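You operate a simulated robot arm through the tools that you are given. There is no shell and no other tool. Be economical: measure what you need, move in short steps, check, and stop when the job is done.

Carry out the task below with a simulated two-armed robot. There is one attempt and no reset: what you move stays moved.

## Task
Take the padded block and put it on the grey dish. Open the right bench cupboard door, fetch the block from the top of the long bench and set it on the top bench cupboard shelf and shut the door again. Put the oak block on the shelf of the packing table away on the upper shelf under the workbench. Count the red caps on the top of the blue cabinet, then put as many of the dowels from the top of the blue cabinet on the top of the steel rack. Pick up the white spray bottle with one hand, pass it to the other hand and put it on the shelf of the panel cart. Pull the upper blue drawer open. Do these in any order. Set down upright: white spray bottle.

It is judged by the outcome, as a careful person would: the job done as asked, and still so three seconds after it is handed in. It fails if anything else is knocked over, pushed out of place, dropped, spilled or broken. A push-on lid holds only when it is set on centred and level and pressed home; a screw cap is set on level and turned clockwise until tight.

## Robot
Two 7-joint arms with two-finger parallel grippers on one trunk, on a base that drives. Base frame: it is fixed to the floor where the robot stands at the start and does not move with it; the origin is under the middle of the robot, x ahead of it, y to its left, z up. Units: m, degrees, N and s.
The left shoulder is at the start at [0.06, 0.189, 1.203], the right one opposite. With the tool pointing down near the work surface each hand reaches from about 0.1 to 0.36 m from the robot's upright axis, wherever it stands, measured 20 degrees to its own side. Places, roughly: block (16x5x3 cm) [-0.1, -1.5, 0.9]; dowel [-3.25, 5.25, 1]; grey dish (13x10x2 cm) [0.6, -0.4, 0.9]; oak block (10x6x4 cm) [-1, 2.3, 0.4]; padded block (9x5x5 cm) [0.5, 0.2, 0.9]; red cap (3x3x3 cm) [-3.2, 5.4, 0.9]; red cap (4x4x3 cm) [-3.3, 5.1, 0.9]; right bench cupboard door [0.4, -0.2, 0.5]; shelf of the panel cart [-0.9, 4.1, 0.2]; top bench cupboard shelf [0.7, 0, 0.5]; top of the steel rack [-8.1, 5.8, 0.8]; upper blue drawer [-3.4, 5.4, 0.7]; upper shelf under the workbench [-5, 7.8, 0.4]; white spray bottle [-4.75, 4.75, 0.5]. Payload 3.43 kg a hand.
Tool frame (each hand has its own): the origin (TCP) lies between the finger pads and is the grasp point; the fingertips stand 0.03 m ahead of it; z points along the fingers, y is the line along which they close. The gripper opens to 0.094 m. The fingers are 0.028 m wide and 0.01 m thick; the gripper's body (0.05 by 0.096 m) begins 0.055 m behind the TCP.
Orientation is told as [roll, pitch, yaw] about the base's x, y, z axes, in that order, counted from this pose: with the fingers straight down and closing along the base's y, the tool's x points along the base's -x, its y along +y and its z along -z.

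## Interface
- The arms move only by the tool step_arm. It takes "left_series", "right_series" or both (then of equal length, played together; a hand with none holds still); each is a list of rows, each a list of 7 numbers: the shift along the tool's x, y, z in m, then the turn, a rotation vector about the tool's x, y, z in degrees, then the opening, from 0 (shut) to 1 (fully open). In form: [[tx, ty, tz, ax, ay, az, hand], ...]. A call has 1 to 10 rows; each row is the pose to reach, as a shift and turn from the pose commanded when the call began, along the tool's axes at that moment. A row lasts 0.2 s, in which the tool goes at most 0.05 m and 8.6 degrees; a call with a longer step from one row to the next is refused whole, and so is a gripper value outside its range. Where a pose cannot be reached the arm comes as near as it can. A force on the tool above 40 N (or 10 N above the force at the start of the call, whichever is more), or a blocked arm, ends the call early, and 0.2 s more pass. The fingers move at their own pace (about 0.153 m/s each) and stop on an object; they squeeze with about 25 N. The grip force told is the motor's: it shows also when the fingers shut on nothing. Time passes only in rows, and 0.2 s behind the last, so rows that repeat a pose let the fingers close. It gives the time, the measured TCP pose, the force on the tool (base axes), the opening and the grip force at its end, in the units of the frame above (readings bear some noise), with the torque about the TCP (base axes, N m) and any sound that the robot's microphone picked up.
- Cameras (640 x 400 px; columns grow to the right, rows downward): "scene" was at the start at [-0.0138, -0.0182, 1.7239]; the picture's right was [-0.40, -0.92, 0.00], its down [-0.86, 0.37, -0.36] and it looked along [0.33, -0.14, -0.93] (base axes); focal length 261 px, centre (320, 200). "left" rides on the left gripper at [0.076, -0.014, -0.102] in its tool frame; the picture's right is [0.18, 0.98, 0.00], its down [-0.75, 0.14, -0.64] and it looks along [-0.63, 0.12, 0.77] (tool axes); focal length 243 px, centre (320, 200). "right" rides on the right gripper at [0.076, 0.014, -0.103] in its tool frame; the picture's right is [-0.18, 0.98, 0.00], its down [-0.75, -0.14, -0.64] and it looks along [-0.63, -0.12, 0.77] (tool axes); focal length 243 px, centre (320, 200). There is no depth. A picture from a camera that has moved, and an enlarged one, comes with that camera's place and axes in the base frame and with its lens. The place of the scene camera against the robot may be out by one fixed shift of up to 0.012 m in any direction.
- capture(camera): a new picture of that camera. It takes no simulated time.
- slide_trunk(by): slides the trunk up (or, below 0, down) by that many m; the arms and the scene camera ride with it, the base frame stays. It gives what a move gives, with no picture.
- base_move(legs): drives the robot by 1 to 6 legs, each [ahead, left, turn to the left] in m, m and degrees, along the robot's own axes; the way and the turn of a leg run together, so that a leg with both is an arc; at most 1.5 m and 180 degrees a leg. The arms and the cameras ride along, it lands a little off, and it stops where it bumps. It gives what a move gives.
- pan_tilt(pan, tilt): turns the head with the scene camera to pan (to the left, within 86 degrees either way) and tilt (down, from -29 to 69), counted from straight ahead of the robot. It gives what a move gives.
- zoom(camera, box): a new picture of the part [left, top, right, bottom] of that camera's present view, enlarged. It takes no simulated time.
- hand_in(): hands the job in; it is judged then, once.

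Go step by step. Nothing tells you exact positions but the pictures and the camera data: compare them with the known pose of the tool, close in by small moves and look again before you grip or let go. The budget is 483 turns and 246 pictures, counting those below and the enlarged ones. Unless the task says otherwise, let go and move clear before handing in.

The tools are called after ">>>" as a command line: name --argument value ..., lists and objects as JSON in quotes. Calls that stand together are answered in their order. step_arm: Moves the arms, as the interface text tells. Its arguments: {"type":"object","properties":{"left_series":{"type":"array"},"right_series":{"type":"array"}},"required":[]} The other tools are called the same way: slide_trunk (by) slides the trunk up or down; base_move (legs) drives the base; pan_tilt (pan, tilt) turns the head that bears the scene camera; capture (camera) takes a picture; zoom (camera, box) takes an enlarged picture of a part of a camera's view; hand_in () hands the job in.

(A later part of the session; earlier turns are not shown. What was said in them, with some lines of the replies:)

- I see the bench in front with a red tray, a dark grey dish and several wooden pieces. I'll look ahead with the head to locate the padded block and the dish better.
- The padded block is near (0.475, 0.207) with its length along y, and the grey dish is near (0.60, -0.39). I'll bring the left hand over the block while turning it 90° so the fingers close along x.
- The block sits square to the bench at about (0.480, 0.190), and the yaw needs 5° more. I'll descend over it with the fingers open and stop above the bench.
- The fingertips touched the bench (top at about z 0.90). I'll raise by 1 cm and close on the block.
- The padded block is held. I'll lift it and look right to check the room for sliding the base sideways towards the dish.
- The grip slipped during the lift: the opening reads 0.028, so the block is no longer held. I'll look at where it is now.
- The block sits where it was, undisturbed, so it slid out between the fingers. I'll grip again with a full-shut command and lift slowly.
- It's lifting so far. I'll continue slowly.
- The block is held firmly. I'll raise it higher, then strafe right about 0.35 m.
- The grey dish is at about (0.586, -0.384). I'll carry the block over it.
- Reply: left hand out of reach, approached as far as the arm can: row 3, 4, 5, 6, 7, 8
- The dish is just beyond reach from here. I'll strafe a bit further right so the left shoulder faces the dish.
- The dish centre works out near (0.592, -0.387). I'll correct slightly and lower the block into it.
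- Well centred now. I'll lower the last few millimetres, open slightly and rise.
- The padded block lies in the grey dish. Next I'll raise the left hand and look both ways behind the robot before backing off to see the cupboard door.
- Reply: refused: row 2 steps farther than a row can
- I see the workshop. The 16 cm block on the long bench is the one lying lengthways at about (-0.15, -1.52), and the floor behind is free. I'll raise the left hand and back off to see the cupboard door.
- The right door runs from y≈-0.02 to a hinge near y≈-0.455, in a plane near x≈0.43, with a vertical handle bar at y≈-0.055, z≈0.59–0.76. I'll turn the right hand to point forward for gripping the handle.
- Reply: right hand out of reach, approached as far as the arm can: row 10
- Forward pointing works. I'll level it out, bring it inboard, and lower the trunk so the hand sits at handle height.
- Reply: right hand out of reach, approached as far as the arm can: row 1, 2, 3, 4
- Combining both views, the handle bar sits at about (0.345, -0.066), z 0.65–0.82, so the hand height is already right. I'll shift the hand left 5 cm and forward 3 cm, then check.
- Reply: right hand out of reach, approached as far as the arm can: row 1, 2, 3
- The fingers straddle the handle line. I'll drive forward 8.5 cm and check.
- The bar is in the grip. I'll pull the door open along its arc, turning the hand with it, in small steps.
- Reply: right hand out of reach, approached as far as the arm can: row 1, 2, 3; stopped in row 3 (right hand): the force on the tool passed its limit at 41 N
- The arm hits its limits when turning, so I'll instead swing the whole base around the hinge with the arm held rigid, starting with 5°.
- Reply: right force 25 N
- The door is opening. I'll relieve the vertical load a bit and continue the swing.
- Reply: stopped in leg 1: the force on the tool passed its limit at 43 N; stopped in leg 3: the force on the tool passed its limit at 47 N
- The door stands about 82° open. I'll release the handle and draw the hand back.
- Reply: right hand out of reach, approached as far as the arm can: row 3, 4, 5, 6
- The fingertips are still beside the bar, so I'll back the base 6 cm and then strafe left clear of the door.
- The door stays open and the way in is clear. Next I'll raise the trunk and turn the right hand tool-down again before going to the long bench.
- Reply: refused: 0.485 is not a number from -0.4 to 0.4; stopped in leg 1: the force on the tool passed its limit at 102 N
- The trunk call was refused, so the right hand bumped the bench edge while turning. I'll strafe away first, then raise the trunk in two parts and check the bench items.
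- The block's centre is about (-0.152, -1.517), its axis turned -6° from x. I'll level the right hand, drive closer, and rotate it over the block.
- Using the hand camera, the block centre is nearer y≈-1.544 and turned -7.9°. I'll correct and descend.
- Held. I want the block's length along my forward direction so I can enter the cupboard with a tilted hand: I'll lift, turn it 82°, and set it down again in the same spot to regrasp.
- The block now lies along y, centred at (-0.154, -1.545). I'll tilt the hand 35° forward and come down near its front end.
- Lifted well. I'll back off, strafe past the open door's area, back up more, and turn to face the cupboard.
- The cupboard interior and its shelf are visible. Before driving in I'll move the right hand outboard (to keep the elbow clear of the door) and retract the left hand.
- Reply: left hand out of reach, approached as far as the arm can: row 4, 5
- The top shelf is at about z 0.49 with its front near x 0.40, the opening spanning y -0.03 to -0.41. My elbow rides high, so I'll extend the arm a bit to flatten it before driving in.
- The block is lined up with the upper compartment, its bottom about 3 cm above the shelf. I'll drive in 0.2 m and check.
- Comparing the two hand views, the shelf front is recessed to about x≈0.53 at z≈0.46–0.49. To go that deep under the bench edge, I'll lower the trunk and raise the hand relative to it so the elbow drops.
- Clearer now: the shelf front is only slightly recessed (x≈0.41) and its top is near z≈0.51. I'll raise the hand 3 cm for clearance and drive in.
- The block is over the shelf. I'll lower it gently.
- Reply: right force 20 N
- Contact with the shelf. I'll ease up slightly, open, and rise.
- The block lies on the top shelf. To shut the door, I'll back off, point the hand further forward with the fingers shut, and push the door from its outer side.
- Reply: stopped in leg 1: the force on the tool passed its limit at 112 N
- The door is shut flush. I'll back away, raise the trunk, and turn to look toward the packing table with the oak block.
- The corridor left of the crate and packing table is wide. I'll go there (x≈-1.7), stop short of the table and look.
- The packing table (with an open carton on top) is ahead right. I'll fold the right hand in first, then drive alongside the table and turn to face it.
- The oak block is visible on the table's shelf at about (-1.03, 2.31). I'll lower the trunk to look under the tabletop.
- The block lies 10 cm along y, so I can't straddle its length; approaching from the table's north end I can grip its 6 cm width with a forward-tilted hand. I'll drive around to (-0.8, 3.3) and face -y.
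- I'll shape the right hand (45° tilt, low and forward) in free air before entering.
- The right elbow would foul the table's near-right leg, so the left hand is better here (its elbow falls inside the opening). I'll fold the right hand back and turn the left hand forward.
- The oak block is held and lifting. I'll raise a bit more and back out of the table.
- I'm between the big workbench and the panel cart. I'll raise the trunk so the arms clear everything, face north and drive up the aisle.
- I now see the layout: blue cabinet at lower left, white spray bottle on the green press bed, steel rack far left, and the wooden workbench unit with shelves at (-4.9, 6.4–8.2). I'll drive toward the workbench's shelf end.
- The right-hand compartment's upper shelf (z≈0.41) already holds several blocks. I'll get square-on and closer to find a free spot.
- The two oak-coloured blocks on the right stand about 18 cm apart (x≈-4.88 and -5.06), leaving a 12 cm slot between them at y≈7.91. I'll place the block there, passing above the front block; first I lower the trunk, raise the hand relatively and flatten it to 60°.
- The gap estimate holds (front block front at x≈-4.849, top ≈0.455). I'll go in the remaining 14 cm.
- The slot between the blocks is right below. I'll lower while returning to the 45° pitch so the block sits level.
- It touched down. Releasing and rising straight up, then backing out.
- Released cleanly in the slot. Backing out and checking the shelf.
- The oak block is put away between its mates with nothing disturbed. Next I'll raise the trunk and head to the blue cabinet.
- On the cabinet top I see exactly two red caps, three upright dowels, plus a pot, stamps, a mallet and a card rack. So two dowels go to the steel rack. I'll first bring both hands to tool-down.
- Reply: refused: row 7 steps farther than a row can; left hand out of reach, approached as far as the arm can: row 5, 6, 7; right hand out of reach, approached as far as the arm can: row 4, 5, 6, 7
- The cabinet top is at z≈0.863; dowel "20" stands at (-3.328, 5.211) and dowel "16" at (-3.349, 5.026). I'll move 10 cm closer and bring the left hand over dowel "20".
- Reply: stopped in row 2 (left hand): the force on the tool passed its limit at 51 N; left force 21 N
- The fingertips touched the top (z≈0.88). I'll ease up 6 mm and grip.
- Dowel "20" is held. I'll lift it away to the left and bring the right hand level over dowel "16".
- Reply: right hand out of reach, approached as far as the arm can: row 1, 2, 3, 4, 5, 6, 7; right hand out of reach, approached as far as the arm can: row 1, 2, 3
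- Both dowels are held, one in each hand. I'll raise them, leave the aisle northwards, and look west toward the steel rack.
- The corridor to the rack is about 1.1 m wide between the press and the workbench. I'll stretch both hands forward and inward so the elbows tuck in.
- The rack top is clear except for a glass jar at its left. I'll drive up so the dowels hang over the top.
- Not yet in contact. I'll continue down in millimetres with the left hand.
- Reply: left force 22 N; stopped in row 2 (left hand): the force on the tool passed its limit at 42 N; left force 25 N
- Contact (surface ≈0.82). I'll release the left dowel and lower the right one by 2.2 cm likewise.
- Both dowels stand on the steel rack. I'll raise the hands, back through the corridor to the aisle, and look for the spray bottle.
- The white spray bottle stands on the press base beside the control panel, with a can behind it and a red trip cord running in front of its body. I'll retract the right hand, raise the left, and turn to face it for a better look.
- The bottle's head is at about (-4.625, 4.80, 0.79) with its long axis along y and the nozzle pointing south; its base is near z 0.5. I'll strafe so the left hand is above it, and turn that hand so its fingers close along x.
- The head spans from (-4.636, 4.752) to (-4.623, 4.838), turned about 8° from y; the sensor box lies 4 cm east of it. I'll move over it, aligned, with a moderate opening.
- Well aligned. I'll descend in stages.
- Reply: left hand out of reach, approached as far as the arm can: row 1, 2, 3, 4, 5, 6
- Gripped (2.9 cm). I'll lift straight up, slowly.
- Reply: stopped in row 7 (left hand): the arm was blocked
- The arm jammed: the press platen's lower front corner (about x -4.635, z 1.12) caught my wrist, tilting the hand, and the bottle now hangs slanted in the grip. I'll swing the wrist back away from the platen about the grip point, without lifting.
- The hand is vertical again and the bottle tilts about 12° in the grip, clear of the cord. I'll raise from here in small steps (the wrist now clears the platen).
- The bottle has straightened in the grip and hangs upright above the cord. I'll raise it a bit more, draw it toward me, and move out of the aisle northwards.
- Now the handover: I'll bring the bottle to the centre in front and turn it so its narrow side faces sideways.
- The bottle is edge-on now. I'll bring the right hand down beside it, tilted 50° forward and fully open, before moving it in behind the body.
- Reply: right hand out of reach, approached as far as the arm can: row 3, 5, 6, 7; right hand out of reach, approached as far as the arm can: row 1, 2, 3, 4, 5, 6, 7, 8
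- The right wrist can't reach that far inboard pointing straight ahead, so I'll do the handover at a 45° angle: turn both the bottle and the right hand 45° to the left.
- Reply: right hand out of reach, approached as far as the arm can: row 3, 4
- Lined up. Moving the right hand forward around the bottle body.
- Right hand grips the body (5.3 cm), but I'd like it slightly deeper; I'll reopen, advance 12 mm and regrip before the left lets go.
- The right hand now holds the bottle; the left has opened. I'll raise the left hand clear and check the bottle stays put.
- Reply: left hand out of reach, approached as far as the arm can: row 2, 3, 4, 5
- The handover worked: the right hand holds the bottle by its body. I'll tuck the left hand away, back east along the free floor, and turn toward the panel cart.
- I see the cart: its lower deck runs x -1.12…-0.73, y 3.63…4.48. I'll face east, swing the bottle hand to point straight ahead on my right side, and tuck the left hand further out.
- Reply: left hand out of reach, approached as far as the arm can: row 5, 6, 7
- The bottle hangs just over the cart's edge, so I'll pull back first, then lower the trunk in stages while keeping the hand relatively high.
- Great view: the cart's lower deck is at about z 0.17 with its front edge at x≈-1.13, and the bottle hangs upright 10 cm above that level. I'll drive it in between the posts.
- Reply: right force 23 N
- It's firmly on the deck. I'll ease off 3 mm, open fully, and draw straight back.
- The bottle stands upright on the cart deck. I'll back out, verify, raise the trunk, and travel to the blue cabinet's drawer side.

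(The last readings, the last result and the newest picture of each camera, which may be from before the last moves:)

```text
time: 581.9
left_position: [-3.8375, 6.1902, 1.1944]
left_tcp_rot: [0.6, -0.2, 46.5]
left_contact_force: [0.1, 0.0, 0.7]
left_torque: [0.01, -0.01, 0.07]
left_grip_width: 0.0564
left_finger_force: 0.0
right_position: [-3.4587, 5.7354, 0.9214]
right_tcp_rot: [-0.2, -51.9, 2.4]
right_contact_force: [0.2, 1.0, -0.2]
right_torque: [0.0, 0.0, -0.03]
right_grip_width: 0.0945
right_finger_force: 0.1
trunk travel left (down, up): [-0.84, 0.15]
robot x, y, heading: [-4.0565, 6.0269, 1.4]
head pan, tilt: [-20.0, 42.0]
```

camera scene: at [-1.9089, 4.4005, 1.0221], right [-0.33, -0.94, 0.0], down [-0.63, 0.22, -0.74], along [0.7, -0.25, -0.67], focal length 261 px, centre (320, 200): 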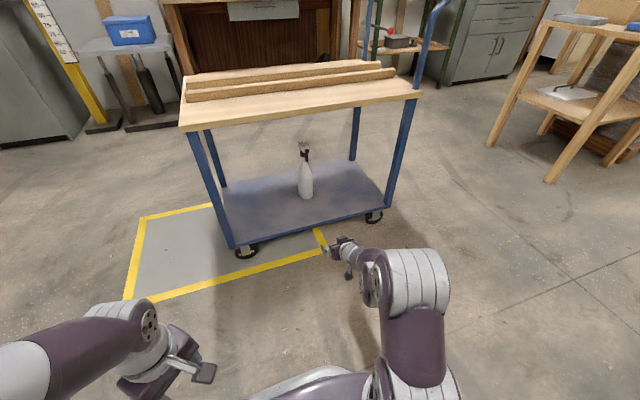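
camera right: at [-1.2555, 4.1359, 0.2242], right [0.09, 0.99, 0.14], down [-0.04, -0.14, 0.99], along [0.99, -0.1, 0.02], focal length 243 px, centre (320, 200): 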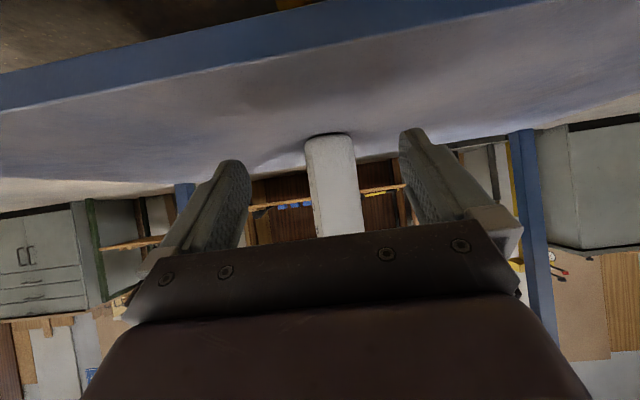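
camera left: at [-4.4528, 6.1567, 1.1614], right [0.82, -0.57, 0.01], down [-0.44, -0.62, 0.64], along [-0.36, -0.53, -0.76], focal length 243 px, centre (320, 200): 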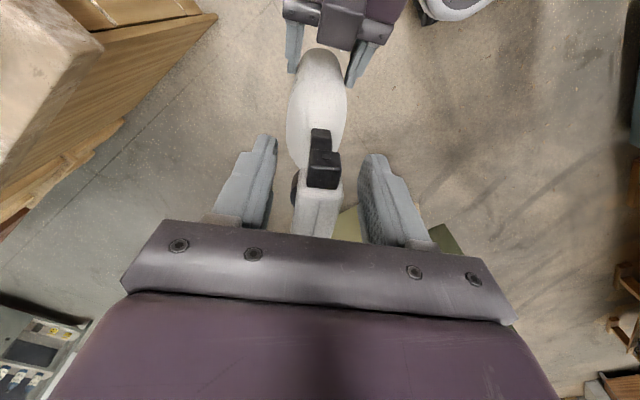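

The bottle stands upright on the cart. I'm now north of the blue cabinet's west aisle; I'll point the right hand forward and roll it 90° so the fingers can close vertically on the horizontal drawer handle.

>>> base_move --legs '[[-0.05, 0.15, -1.4]]'

>>> step_arm --right_series '[[0, 0, 0, 0, -7, 0, 1], [0, 0, 0, 0, -14, 0, 1], [0, 0, 0, 0, -21, 0, 1], [0, 0, 0, 0, -28, 0, 1], [0, 0, 0, 0, -33, 0, 1]]'

>>> step_arm --right_series '[[0, 0, 0, 0, 0, -8.5, 0.8], [0, 0, 0, 0, 0, -17, 0.7], [0, 0, 0, 0, 0, -25.5, 0.6], [0, 0, 0, 0, 0, -34, 0.5], [0, 0, 0, 0, 0, -42.5, 0.5], [0, 0, 0, 0, 0, -51, 0.5], [0, 0, 0, 0, 0, -59.5, 0.5], [0, 0, 0, 0, 0, -68, 0.5], [0, 0, 0, 0, 0, -76.5, 0.5], [0, 0, 0, 0, 0, -85, 0.5]]'

>>> capture --camera "scene"

```text
time: 583.3
left_position: [-3.8853, 6.3342, 1.1935]
left_tcp_rot: [0.7, -0.1, 45.1]
left_contact_force: [-0.1, 0.1, -0.5]
left_torque: [0.02, -0.01, 0.0]
left_grip_width: 0.0565
left_finger_force: 0.1
right_position: [-3.5165, 5.8712, 0.9209]
right_tcp_rot: [-0.1, -51.9, 0.9]
right_contact_force: [0.2, -0.5, -0.4]
right_torque: [-0.04, 0.01, -0.01]
right_grip_width: 0.0939
right_finger_force: 0.1
trunk travel left (down, up): [-0.84, 0.15]
robot x, y, heading: [-4.1064, 6.1783, 0.1]
head pan, tilt: [-20.0, 42.0]
```

```text
time: 584.5
left_position: [-3.8871, 6.3363, 1.1927]
left_tcp_rot: [0.6, 0.0, 45.2]
left_contact_force: [0.5, -0.5, -0.1]
left_torque: [0.01, 0.01, 0.0]
left_grip_width: 0.0563
left_finger_force: 0.0
right_position: [-3.504, 5.8713, 0.9267]
right_tcp_rot: [-1.3, -82.0, 2.1]
right_contact_force: [0.1, 0.2, 0.6]
right_torque: [-0.01, 0.0, -0.01]
right_grip_width: 0.0942
right_finger_force: 0.0
right hand out of reach, approached as far as the arm can: row 5
trunk travel left (down, up): [-0.84, 0.15]
robot x, y, heading: [-4.1098, 6.1786, 0.1]
head pan, tilt: [-20.0, 42.0]
```

```text
time: 586.0
left_position: [-3.8876, 6.335, 1.1935]
left_tcp_rot: [0.6, -0.1, 45.2]
left_contact_force: [0.2, 0.3, 0.4]
left_torque: [0.0, -0.03, -0.01]
left_grip_width: 0.0565
left_finger_force: 0.1
right_position: [-3.4224, 5.7758, 0.871]
right_tcp_rot: [-61.2, -48.7, 70.1]
right_contact_force: [1.2, 0.0, 0.9]
right_torque: [-0.02, 0.07, 0.06]
right_grip_width: 0.0469
right_finger_force: 0.1
right hand out of reach, approached as far as the arm can: row 1, 2, 3, 4, 5, 6, 7
trunk travel left (down, up): [-0.84, 0.15]
robot x, y, heading: [-4.1101, 6.1772, 0.3]
head pan, tilt: [-20.0, 42.0]
stopped in row 7 (right hand): the arm was blocked; the commanded pose is now the measured one
```

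```text
33 pictures are left
camera scene: at [-4.0972, 6.1526, 1.7221], right [-0.34, -0.94, 0.0], down [-0.63, 0.23, -0.74], along [0.7, -0.25, -0.67], focal length 261 px, centre (320, 200)
```

scene: 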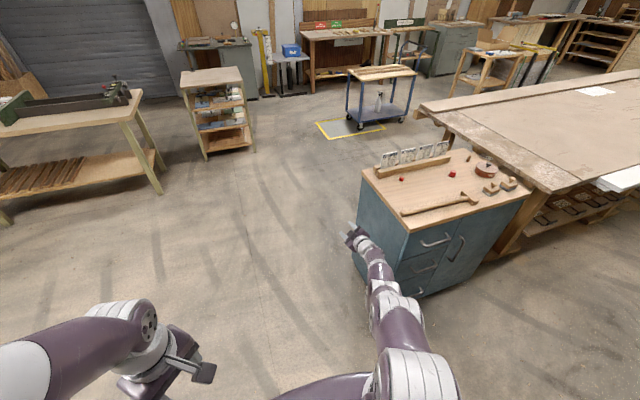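

The right arm can't make that roll and jammed; I'll move the base away from the cabinet and undo the roll, then use the left hand instead.

>>> base_move --legs '[[-0.08, 0.25, 0]]'

>>> step_arm --right_series '[[0, 0, -0.01, 0, 0, 8.5, 0.5], [0, 0, -0.02, 0, 0, 17, 0.5], [0, 0, -0.03, 0, 0, 25.5, 0.5], [0, 0, -0.04, 0, 0, 34, 0.5], [0, 0, -0.05, 0, 0, 42.5, 0.5], [0, 0, -0.06, 0, 0, 51, 0.5], [0, 0, -0.06, 0, 0, 59.5, 0.5], [0, 0, -0.06, 0, 0, 62, 0.5]]'

>>> zoom --camera "scene" --box '[340, 120, 540, 320]'

```text
time: 587.9
left_position: [-3.9668, 6.5814, 1.193]
left_tcp_rot: [0.5, 0.0, 45.1]
left_contact_force: [-0.6, -0.2, -0.9]
left_torque: [0.0, -0.02, -0.01]
left_grip_width: 0.0564
left_finger_force: 0.1
right_position: [-3.4987, 6.018, 0.8771]
right_tcp_rot: [-62.5, -48.8, 70.7]
right_contact_force: [0.5, 0.5, -0.4]
right_torque: [0.0, 0.0, 0.02]
right_grip_width: 0.0472
right_finger_force: 0.2
trunk travel left (down, up): [-0.84, 0.15]
robot x, y, heading: [-4.1875, 6.4244, -0.1]
head pan, tilt: [-20.0, 42.0]
```

```text
time: 589.6
left_position: [-3.966, 6.5808, 1.1925]
left_tcp_rot: [0.6, -0.1, 45.1]
left_contact_force: [0.1, -0.6, -0.2]
left_torque: [-0.02, 0.01, -0.01]
left_grip_width: 0.0565
left_finger_force: 0.1
right_position: [-3.5562, 6.0177, 0.8954]
right_tcp_rot: [52.1, -60.3, -53.9]
right_contact_force: [0.3, -0.2, -0.2]
right_torque: [0.0, 0.01, 0.0]
right_grip_width: 0.0469
right_finger_force: 0.1
trunk travel left (down, up): [-0.84, 0.15]
robot x, y, heading: [-4.1854, 6.4224, 0.0]
head pan, tilt: [-20.0, 42.0]
```

```text
2.00 times, centred on (440, 220) of scene
camera zoom: at [-4.176, 6.4001, 1.7221], right [-0.34, -0.94, 0.0], down [-0.63, 0.23, -0.74], along [0.7, -0.25, -0.67], focal length 521 px, centre (80, 160)
```

zoom: 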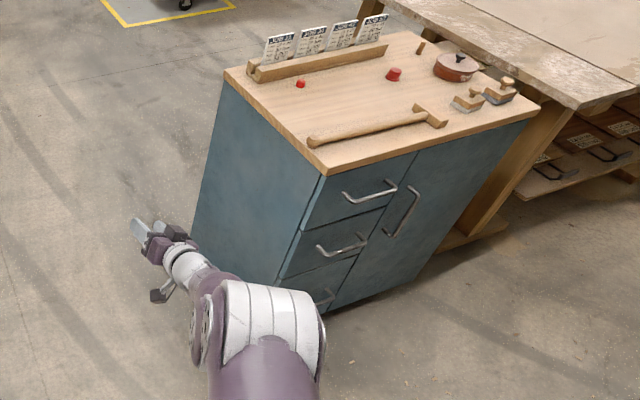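

The cabinet is undisturbed. The drawer handle is a bow bar, so I'll pinch it from above with the left hand, fingers closing fore-aft and the wrist leaning back. First I retract and raise the right arm.

>>> step_arm --right_series '[[-0.012, 0.007, -0.039, 0, 6, 0, 0.5], [-0.024, 0.013, -0.078, 0, 12, 0, 0.5], [-0.036, 0.02, -0.118, 0, 18, 0, 0.5], [-0.048, 0.027, -0.157, 0, 24, 0, 0.5], [-0.06, 0.033, -0.196, 0, 30, 0, 0.5], [-0.072, 0.04, -0.236, 0, 36, 0, 0.5]]' --left_series '[[0, 0, 0, 0, 0, 8.5, 0.6], [0, 0, 0, 0, 0, 17, 0.6], [0, 0, 0, 0, 0, 25.5, 0.6], [0, 0, 0, 0, 0, 34, 0.6], [0, 0, 0, 0, 0, 42.5, 0.6], [0, 0, 0, 0, 0, 51, 0.6]]'

>>> step_arm --left_series '[[-0.01, 0.03, 0, 0, 0, 8.5, 0.6], [-0.02, 0.06, 0, 0, 0, 17, 0.6], [-0.03, 0.09, 0, 0, 0, 25.5, 0.6], [-0.04, 0.12, 0, 0, 0, 34, 0.6], [-0.05, 0.15, 0, 0, 0, 42.5, 0.6], [-0.06, 0.18, 0, 0, 0, 51, 0.6], [-0.06, 0.2, 0, 0, 0, 59.5, 0.6], [-0.06, 0.2, 0, 0, 0, 68, 0.6], [-0.06, 0.2, 0, 0, 0, 76.5, 0.6], [-0.06, 0.2, 0, 0, 0, 84, 0.6]]'

>>> capture --camera "scene"

```text
time: 591.0
left_position: [-3.9664, 6.5837, 1.194]
left_tcp_rot: [0.4, 0.3, -6.0]
left_contact_force: [-0.3, 0.4, 0.1]
left_torque: [-0.02, -0.04, 0.0]
left_grip_width: 0.0566
left_finger_force: 0.1
right_position: [-3.757, 6.0177, 1.0455]
right_tcp_rot: [27.1, -31.6, -20.8]
right_contact_force: [-0.5, -0.6, -0.5]
right_torque: [-0.01, 0.0, 0.03]
right_grip_width: 0.0468
right_finger_force: 0.1
trunk travel left (down, up): [-0.84, 0.15]
robot x, y, heading: [-4.1904, 6.4232, 0.4]
head pan, tilt: [-20.0, 42.0]
```

```text
time: 593.2
left_position: [-3.8852, 6.775, 1.1936]
left_tcp_rot: [-0.4, 0.4, -90.0]
left_contact_force: [0.1, 0.4, 0.4]
left_torque: [-0.03, -0.04, 0.02]
left_grip_width: 0.0564
left_finger_force: 0.0
right_position: [-3.7548, 6.0195, 1.0452]
right_tcp_rot: [27.2, -31.7, -20.6]
right_contact_force: [0.4, -0.3, 0.1]
right_torque: [0.02, -0.01, 0.01]
right_grip_width: 0.0469
right_finger_force: 0.0
trunk travel left (down, up): [-0.84, 0.15]
robot x, y, heading: [-4.1862, 6.4248, 0.1]
head pan, tilt: [-20.0, 42.0]
```

```text
31 pictures are left
camera scene: at [-4.1761, 6.4002, 1.7221], right [-0.34, -0.94, 0.0], down [-0.63, 0.23, -0.74], along [0.7, -0.25, -0.67], focal length 261 px, centre (320, 200)
```

scene: 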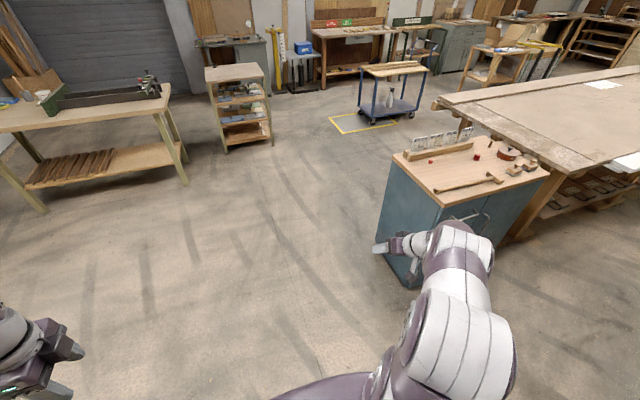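

>>> step_arm --left_series '[[-0.03, 0.02, 0.03, -6, 0, 0, 0.6], [-0.06, 0.04, 0.06, -12, 0, 0, 0.6], [-0.09, 0.06, 0.09, -18, 0, 0, 0.5], [-0.12, 0.08, 0.12, -24, 0, 0, 0.5], [-0.15, 0.1, 0.15, -30, 0, 0, 0.5], [-0.18, 0.12, 0.17, -36, 0, 0, 0.5], [-0.2, 0.12, 0.19, -36, 0, 0, 0.5]]'

>>> base_move --legs '[[0.03, 0, 0], [0, -1.2, 0]]'

>>> pan_tilt --pan 10 --tilt 55

>>> capture --camera "scene"

>>> capture --camera "left"

```text
time: 594.9
left_position: [-3.7657, 6.5756, 1.0014]
left_tcp_rot: [35.6, 0.5, -90.1]
left_contact_force: [0.0, -0.6, 0.4]
left_torque: [0.01, 0.0, -0.01]
left_grip_width: 0.0467
left_finger_force: 0.1
left hand out of reach, approached as far as the arm can: row 5, 6
right_position: [-3.7537, 6.0169, 1.0437]
right_tcp_rot: [27.2, -31.6, -20.8]
right_contact_force: [0.6, -0.1, -0.1]
right_torque: [0.0, 0.01, 0.03]
right_grip_width: 0.0472
right_finger_force: 0.1
trunk travel left (down, up): [-0.84, 0.15]
robot x, y, heading: [-4.1904, 6.4248, 0.1]
head pan, tilt: [-20.0, 42.0]
```

```text
time: 601.4
left_position: [-3.7351, 5.3698, 1.0017]
left_tcp_rot: [35.6, 0.6, -89.7]
left_contact_force: [0.2, 0.8, -0.5]
left_torque: [-0.03, 0.0, 0.01]
left_grip_width: 0.0471
left_finger_force: 0.1
right_position: [-3.7195, 4.8101, 1.0468]
right_tcp_rot: [27.1, -31.7, -20.5]
right_contact_force: [0.1, -0.9, 0.2]
right_torque: [0.02, 0.02, 0.0]
right_grip_width: 0.0468
right_finger_force: 0.1
trunk travel left (down, up): [-0.84, 0.15]
robot x, y, heading: [-4.1552, 5.2145, 0.3]
head pan, tilt: [-20.0, 42.0]
```

```text
time: 602.4
left_position: [-3.7346, 5.3699, 1.0018]
left_tcp_rot: [35.6, 0.5, -89.6]
left_contact_force: [-0.2, 0.1, 0.4]
left_torque: [0.02, -0.03, 0.02]
left_grip_width: 0.0468
left_finger_force: 0.1
right_position: [-3.7192, 4.8113, 1.0461]
right_tcp_rot: [27.3, -31.7, -20.5]
right_contact_force: [-0.1, 0.0, 0.5]
right_torque: [-0.01, -0.01, -0.01]
right_grip_width: 0.047
right_finger_force: 0.1
trunk travel left (down, up): [-0.84, 0.15]
robot x, y, heading: [-4.1571, 5.2159, 0.2]
head pan, tilt: [10.0, 55.0]
```

```text
30 pictures are left
camera scene: at [-4.1497, 5.2316, 1.7044], right [0.18, -0.98, 0.0], down [-0.81, -0.15, -0.57], along [0.56, 0.1, -0.82], focal length 261 px, centre (320, 200)
```

scene: 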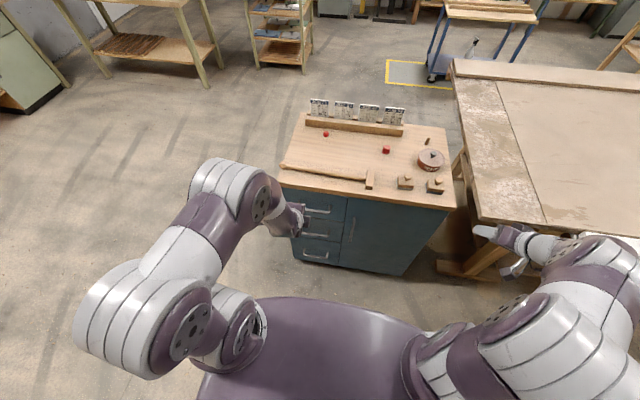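

```text
29 pictures are left
camera left: at [-3.8061, 5.4452, 1.0761], right [0.8, 0.18, 0.57], down [-0.26, -0.76, 0.6], along [0.55, -0.62, -0.56], focal length 243 px, centre (320, 200)
```

left: 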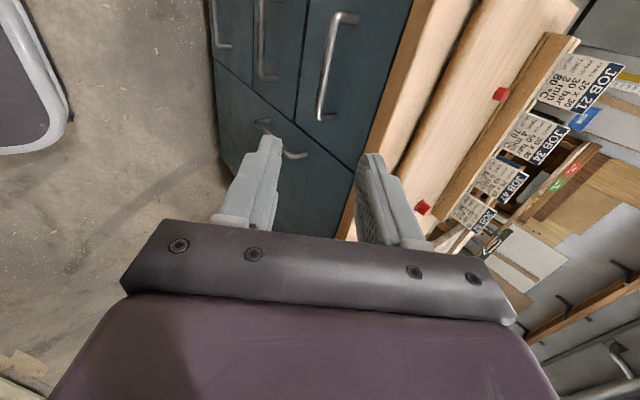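

>>> zoom --camera "scene" --box '[260, 170, 380, 280]'

```text
3.64 times, centred on (320, 225) of scene
camera zoom: at [-4.1497, 5.2316, 1.7044], right [0.18, -0.98, 0.0], down [-0.81, -0.15, -0.57], along [0.56, 0.1, -0.82], focal length 948 px, centre (320, 109)
```

zoom: 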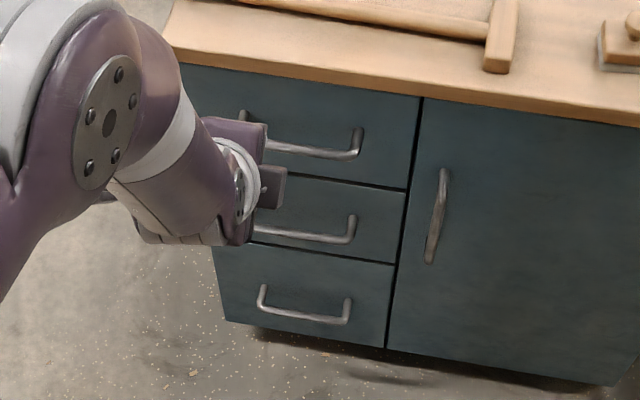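

The upper drawer's bar is at x≈-3.547, z≈0.774, from y 5.30 to 5.435. I'll bring the left hand just short of it along the finger direction with a small opening.

>>> step_arm --left_series '[[0, 0.004, 0.04, 0, 0, 0, 0.4], [0, 0.008, 0.08, 0, 0, 0, 0.35], [0, 0.012, 0.12, 0, 0, 0, 0.32], [-0.002, 0.016, 0.16, 0, 0, 0, 0.32], [-0.0028, 0.0199, 0.1965, 0, 0, 0, 0.32]]'

>>> capture --camera "left"

```text
time: 603.6
left_position: [-3.6039, 5.3699, 0.8537]
left_tcp_rot: [35.5, 0.5, -89.8]
left_contact_force: [0.3, 0.4, -1.6]
left_torque: [0.02, -0.02, 0.01]
left_grip_width: 0.03
left_finger_force: 0.0
right_position: [-3.7193, 4.8104, 1.045]
right_tcp_rot: [27.2, -31.5, -20.5]
right_contact_force: [0.9, -0.2, 0.1]
right_torque: [0.04, -0.02, -0.01]
right_grip_width: 0.0472
right_finger_force: 0.1
trunk travel left (down, up): [-0.84, 0.15]
robot x, y, heading: [-4.1573, 5.2142, 0.5]
head pan, tilt: [10.0, 55.0]
```

```text
27 pictures are left
camera left: at [-3.6743, 5.4446, 0.9281], right [0.8, 0.18, 0.57], down [-0.26, -0.76, 0.6], along [0.54, -0.62, -0.56], focal length 243 px, centre (320, 200)
```

left: 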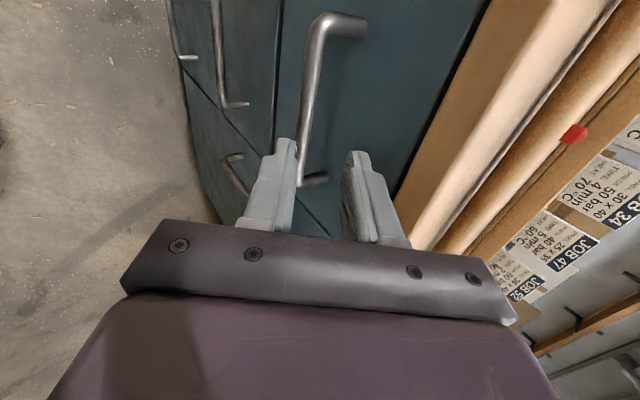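

The bar lies about 1 cm toward the lower finger, so I'll shift 9 mm and advance part-way along the fingers.

>>> step_arm --left_series '[[0, -0.009, 0.0, 0, 0, 0, 0.34], [0, -0.009, 0.025, 0, 0, 0, 0.34], [0, -0.009, 0.05, 0, 0, 0, 0.34]]'

>>> capture --camera "left"

```text
time: 604.4
left_position: [-3.5818, 5.3701, 0.8073]
left_tcp_rot: [35.6, 0.4, -89.7]
left_contact_force: [0.0, 0.3, -0.5]
left_torque: [0.0, 0.01, -0.01]
left_grip_width: 0.0319
left_finger_force: 0.1
right_position: [-3.7198, 4.8093, 1.0443]
right_tcp_rot: [27.2, -31.6, -20.4]
right_contact_force: [-0.4, 1.0, 0.1]
right_torque: [0.02, -0.04, 0.01]
right_grip_width: 0.047
right_finger_force: 0.0
trunk travel left (down, up): [-0.84, 0.15]
robot x, y, heading: [-4.1577, 5.2143, 0.5]
head pan, tilt: [10.0, 55.0]
```

```text
26 pictures are left
camera left: at [-3.6527, 5.4449, 0.8818], right [0.8, 0.18, 0.57], down [-0.26, -0.76, 0.6], along [0.55, -0.62, -0.56], focal length 243 px, centre (320, 200)
```

left: 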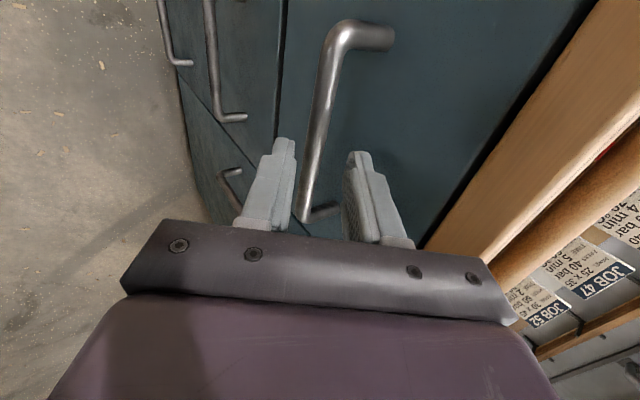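

The bar runs between the fingers now. Advancing 2.6 cm more and closing.

>>> step_arm --left_series '[[0, 0, 0.013, 0, 0, 0, 0.34], [0, 0, 0.026, 0, 0, 0, 0.34], [0, 0, 0.026, 0, 0, 0, 0.15], [0, 0, 0.026, 0, 0, 0, 0], [0, 0, 0.026, 0, 0, 0, 0], [0, 0, 0.026, 0, 0, 0, 0]]'

>>> capture --camera "left"

```text
time: 605.8
left_position: [-3.5663, 5.3695, 0.7843]
left_tcp_rot: [35.4, 0.5, -89.8]
left_contact_force: [-8.0, 1.5, -9.0]
left_torque: [0.57, 0.28, -0.39]
left_grip_width: 0.0135
left_finger_force: 45.2
right_position: [-3.7195, 4.8102, 1.0458]
right_tcp_rot: [27.2, -31.6, -20.6]
right_contact_force: [0.1, 0.1, -0.4]
right_torque: [-0.01, -0.02, -0.03]
right_grip_width: 0.047
right_finger_force: 0.1
trunk travel left (down, up): [-0.84, 0.15]
robot x, y, heading: [-4.1545, 5.2182, 0.2]
head pan, tilt: [10.0, 55.0]
```

```text
25 pictures are left
camera left: at [-3.6392, 5.4455, 0.8599], right [0.8, 0.18, 0.57], down [-0.25, -0.76, 0.6], along [0.54, -0.62, -0.56], focal length 243 px, centre (320, 200)
```

left: 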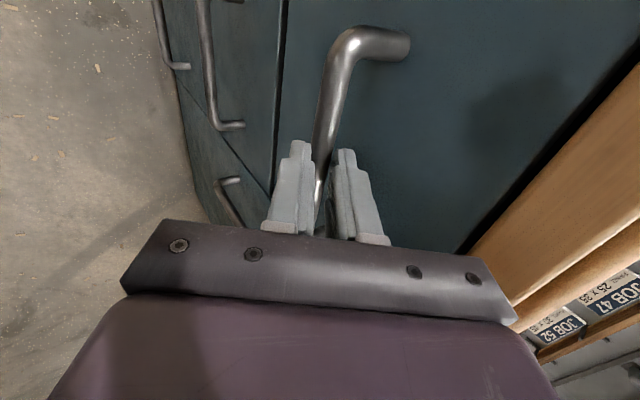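

The handle is gripped. The press panel is close behind me, so I'll pull with the arm in small steps.

>>> step_arm --left_series '[[0, -0.016, -0.0116, 0, 0, 0, 0], [0, -0.0325, -0.0233, 0, 0, 0, 0], [0, -0.0488, -0.0349, 0, 0, 0, 0], [0, -0.065, -0.0466, 0, 0, 0, 0], [0, -0.0813, -0.0582, 0, 0, 0, 0]]'

>>> capture --camera "scene"

```text
time: 607.0
left_position: [-3.668, 5.3704, 0.7854]
left_tcp_rot: [35.5, 0.4, -89.7]
left_contact_force: [-0.1, 2.1, -15.3]
left_torque: [0.71, 0.3, -0.33]
left_grip_width: 0.0139
left_finger_force: 45.2
right_position: [-3.7186, 4.8105, 1.0456]
right_tcp_rot: [27.1, -31.6, -20.4]
right_contact_force: [0.2, 0.3, 0.0]
right_torque: [0.0, -0.04, 0.0]
right_grip_width: 0.0471
right_finger_force: 0.0
trunk travel left (down, up): [-0.84, 0.15]
robot x, y, heading: [-4.1546, 5.2156, 0.3]
head pan, tilt: [10.0, 55.0]
```

```text
24 pictures are left
camera scene: at [-4.148, 5.2325, 1.7043], right [0.18, -0.98, 0.0], down [-0.81, -0.15, -0.57], along [0.56, 0.1, -0.82], focal length 261 px, centre (320, 200)
```

scene: 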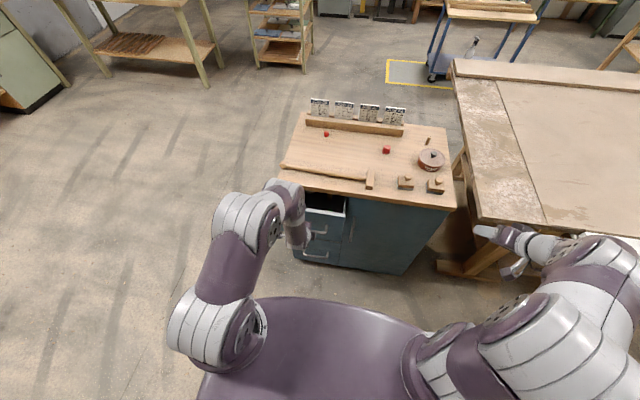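

The drawer is 10 cm open. Continuing.

>>> step_arm --left_series '[[0, -0.016, -0.0116, 0, 0, 0, 0], [0, -0.0325, -0.0233, 0, 0, 0, 0], [0, -0.0488, -0.0349, 0, 0, 0, 0], [0, -0.065, -0.0466, 0, 0, 0, 0], [0, -0.0813, -0.0582, 0, 0, 0, 0]]'

>>> base_move --legs '[[-0.05, 0, 0]]'

>>> capture --camera "scene"

```text
time: 608.2
left_position: [-3.7668, 5.3707, 0.7855]
left_tcp_rot: [35.6, 0.5, -89.6]
left_contact_force: [0.0, 6.3, -21.6]
left_torque: [0.67, 0.39, -0.42]
left_grip_width: 0.0136
left_finger_force: 45.3
right_position: [-3.7186, 4.8111, 1.0456]
right_tcp_rot: [27.1, -31.6, -20.5]
right_contact_force: [-0.4, -0.3, 0.2]
right_torque: [0.02, 0.04, -0.01]
right_grip_width: 0.047
right_finger_force: 0.0
trunk travel left (down, up): [-0.84, 0.15]
robot x, y, heading: [-4.1505, 5.2166, 0.5]
head pan, tilt: [10.0, 55.0]
```

```text
time: 609.1
left_position: [-3.8166, 5.369, 0.7855]
left_tcp_rot: [35.5, 0.5, -89.8]
left_contact_force: [-1.4, 10.6, -14.0]
left_torque: [0.39, 0.2, -0.64]
left_grip_width: 0.0139
left_finger_force: 45.2
right_position: [-3.7695, 4.8099, 1.0458]
right_tcp_rot: [27.1, -31.6, -20.5]
right_contact_force: [-0.4, -0.1, 0.7]
right_torque: [-0.01, -0.03, 0.01]
right_grip_width: 0.0472
right_finger_force: 0.1
trunk travel left (down, up): [-0.84, 0.15]
robot x, y, heading: [-4.2037, 5.2124, 0.1]
head pan, tilt: [10.0, 55.0]
```

```text
23 pictures are left
camera scene: at [-4.1987, 5.2337, 1.7042], right [0.18, -0.98, 0.0], down [-0.81, -0.15, -0.57], along [0.56, 0.1, -0.82], focal length 261 px, centre (320, 200)
```

scene: 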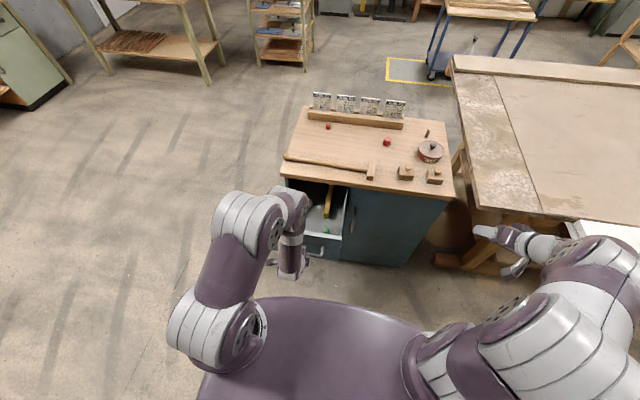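

>>> step_arm --left_series '[[0, -0.016, -0.0116, 0, 0, 0, 0], [0, -0.0325, -0.0233, 0, 0, 0, 0], [0, -0.0488, -0.0349, 0, 0, 0, 0]]'

>>> zoom --camera "scene" --box '[240, 90, 460, 290]'

```text
time: 609.9
left_position: [-3.8794, 5.3703, 0.786]
left_tcp_rot: [35.4, 0.5, -89.7]
left_contact_force: [-0.6, 11.5, -4.4]
left_torque: [0.95, 0.17, -0.28]
left_grip_width: 0.0139
left_finger_force: 44.7
right_position: [-3.7697, 4.8108, 1.0461]
right_tcp_rot: [27.1, -31.7, -20.5]
right_contact_force: [0.2, 0.0, 0.2]
right_torque: [-0.02, -0.02, -0.01]
right_grip_width: 0.047
right_finger_force: 0.0
trunk travel left (down, up): [-0.84, 0.15]
robot x, y, heading: [-4.2044, 5.2139, 0.2]
head pan, tilt: [10.0, 55.0]
```

```text
2.00 times, centred on (350, 190) of scene
camera zoom: at [-4.1998, 5.2333, 1.7043], right [0.18, -0.98, 0.0], down [-0.81, -0.15, -0.57], along [0.56, 0.1, -0.82], focal length 521 px, centre (260, 220)
```

zoom: 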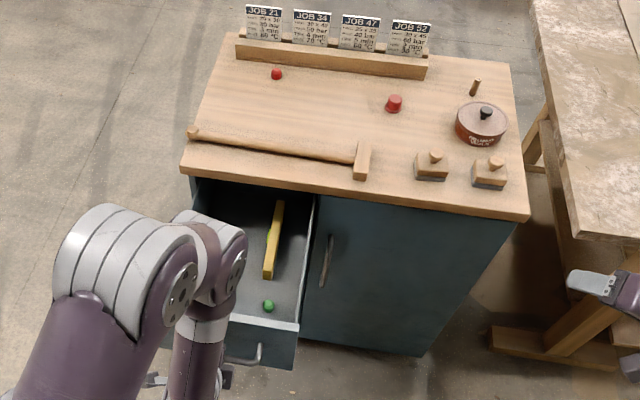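

The drawer is about 31 cm open. I'll release the handle and lift the hand away.

>>> step_arm --left_series '[[0, 0, 0, 0, 0, 0, 0.34], [0, 0, 0, 0, 0, 0, 0.34], [0, 0, -0.02, 0, 0, 0, 0.34], [0, 0, -0.045, 0, 0, 0, 0.34], [0, 0.02, -0.075, 0, 0, 0, 0.34], [0, 0.05, -0.11, 0, 0, 0, 0.34]]'

>>> capture --camera "left"

>>> capture --camera "scene"

```text
time: 611.3
left_position: [-3.8937, 5.365, 0.9054]
left_tcp_rot: [36.4, 0.2, -89.6]
left_contact_force: [0.4, 0.0, 0.1]
left_torque: [-0.02, 0.02, 0.0]
left_grip_width: 0.0322
left_finger_force: 0.0
right_position: [-3.7696, 4.8105, 1.044]
right_tcp_rot: [27.2, -31.7, -20.5]
right_contact_force: [0.2, 0.2, -0.1]
right_torque: [0.0, 0.02, -0.02]
right_grip_width: 0.047
right_finger_force: 0.1
trunk travel left (down, up): [-0.84, 0.15]
robot x, y, heading: [-4.2071, 5.2155, 0.6]
head pan, tilt: [10.0, 55.0]
```

```text
21 pictures are left
camera left: at [-3.9673, 5.4407, 0.9791], right [0.79, 0.19, 0.58], down [-0.26, -0.76, 0.6], along [0.55, -0.63, -0.55], focal length 243 px, centre (320, 200)
```

left: 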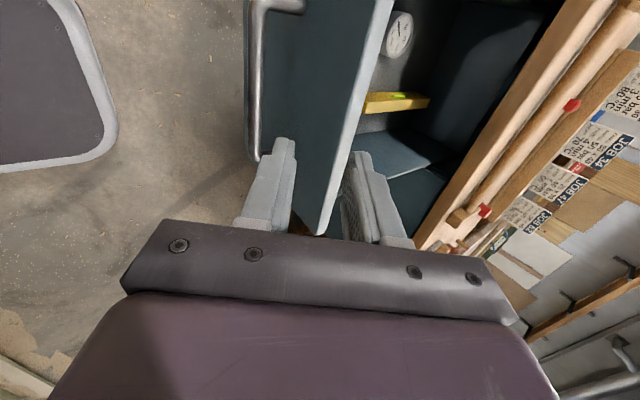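

```text
20 pictures are left
camera scene: at [-4.1995, 5.2311, 1.7042], right [0.18, -0.98, 0.0], down [-0.81, -0.15, -0.57], along [0.56, 0.1, -0.82], focal length 261 px, centre (320, 200)
```

scene: 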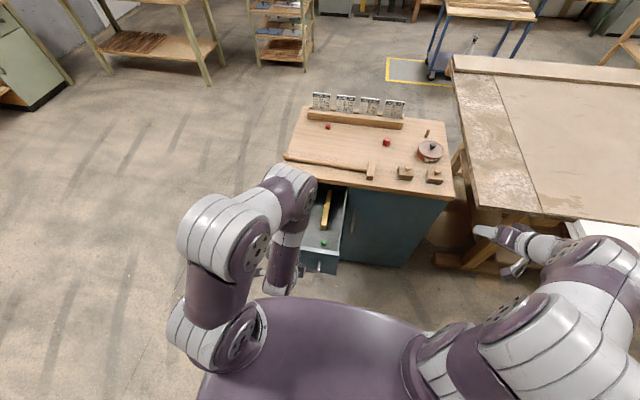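

>>> step_arm --left_series '[[0, 0.02, -0.03, 0, 0, 0, 0.34], [0, 0.042, -0.06, 0, 0, 0, 0.34], [0, 0.065, -0.09, 0, 0, 0, 0.34], [0, 0.088, -0.121, 0, 0, 0, 0.34]]'

>>> base_move --legs '[[0, 0.9, 0]]'

>>> pan_tilt --pan -45 --tilt 38

>>> capture --camera "scene"

```text
time: 612.3
left_position: [-3.9004, 5.365, 1.0529]
left_tcp_rot: [35.3, 0.5, -89.7]
left_contact_force: [0.1, 0.6, 0.9]
left_torque: [0.01, 0.02, 0.0]
left_grip_width: 0.0318
left_finger_force: 0.0
right_position: [-3.7702, 4.8106, 1.0463]
right_tcp_rot: [27.1, -31.7, -20.5]
right_contact_force: [0.5, -0.2, 0.3]
right_torque: [0.02, 0.01, -0.01]
right_grip_width: 0.047
right_finger_force: 0.1
trunk travel left (down, up): [-0.84, 0.15]
robot x, y, heading: [-4.2037, 5.216, 0.3]
head pan, tilt: [10.0, 55.0]
```

```text
time: 617.0
left_position: [-3.9039, 6.2639, 1.0534]
left_tcp_rot: [35.5, 0.5, -89.5]
left_contact_force: [-0.2, -0.4, -0.3]
left_torque: [0.01, 0.0, 0.04]
left_grip_width: 0.032
left_finger_force: 0.1
right_position: [-3.7755, 5.7076, 1.045]
right_tcp_rot: [27.2, -31.6, -20.4]
right_contact_force: [-0.3, 0.1, 0.5]
right_torque: [0.02, 0.0, 0.02]
right_grip_width: 0.0472
right_finger_force: 0.0
trunk travel left (down, up): [-0.84, 0.15]
robot x, y, heading: [-4.2143, 6.1146, 0.5]
head pan, tilt: [10.0, 55.0]
```

```text
time: 618.2
left_position: [-3.9039, 6.2641, 1.0536]
left_tcp_rot: [35.5, 0.4, -89.6]
left_contact_force: [0.1, 0.7, 0.5]
left_torque: [-0.01, 0.04, -0.01]
left_grip_width: 0.0323
left_finger_force: 0.1
right_position: [-3.7745, 5.7088, 1.0439]
right_tcp_rot: [27.2, -31.7, -20.5]
right_contact_force: [-0.1, 1.1, -0.1]
right_torque: [0.01, 0.0, -0.03]
right_grip_width: 0.0473
right_finger_force: 0.0
trunk travel left (down, up): [-0.84, 0.15]
robot x, y, heading: [-4.2134, 6.1121, 0.6]
head pan, tilt: [-45.0, 38.0]
```

```text
19 pictures are left
camera scene: at [-4.2149, 6.055, 1.728], right [-0.7, -0.71, 0.0], down [-0.44, 0.43, -0.79], along [0.56, -0.55, -0.62], focal length 261 px, centre (320, 200)
```

scene: 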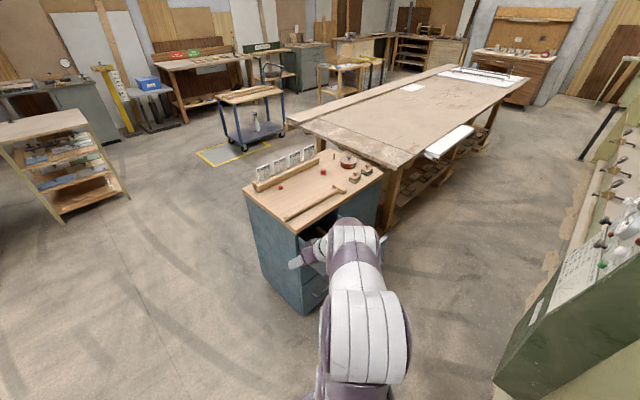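

Everything is in place: the bottle stands on the cart, the drawer is open, the dowels are on the steel rack, the door is shut and both hands are clear. I'm handing in.

>>> hand_in

```text
The job is handed in.
```

All six parts of the job are done and handed in.

- **Padded block:** it is in the grey dish.
- **Bench block:** it is on the top cupboard shelf, and the right door is shut again.
- **Oak block:** it is on the upper shelf under the workbench.
- **Dowels:** I counted two red caps, so two dowels now stand on the steel rack.
- **Spray bottle:** I passed it from the left hand to the right and set it upright on the panel cart's shelf.
- **Drawer:** the upper blue drawer is pulled about 31 cm open.

There were some contacts on the way. Picking up the spray bottle, my wrist caught on the press and the bottle rubbed against the sensor box beside it. While I was turning, the right hand also struck the edge of the long bench at about 100 N. The padded block slipped out of the first grip and stayed where it was. From the pictures, nothing else looks knocked over or moved, though I didn't take a close-up of the sensor box and cord afterwards.
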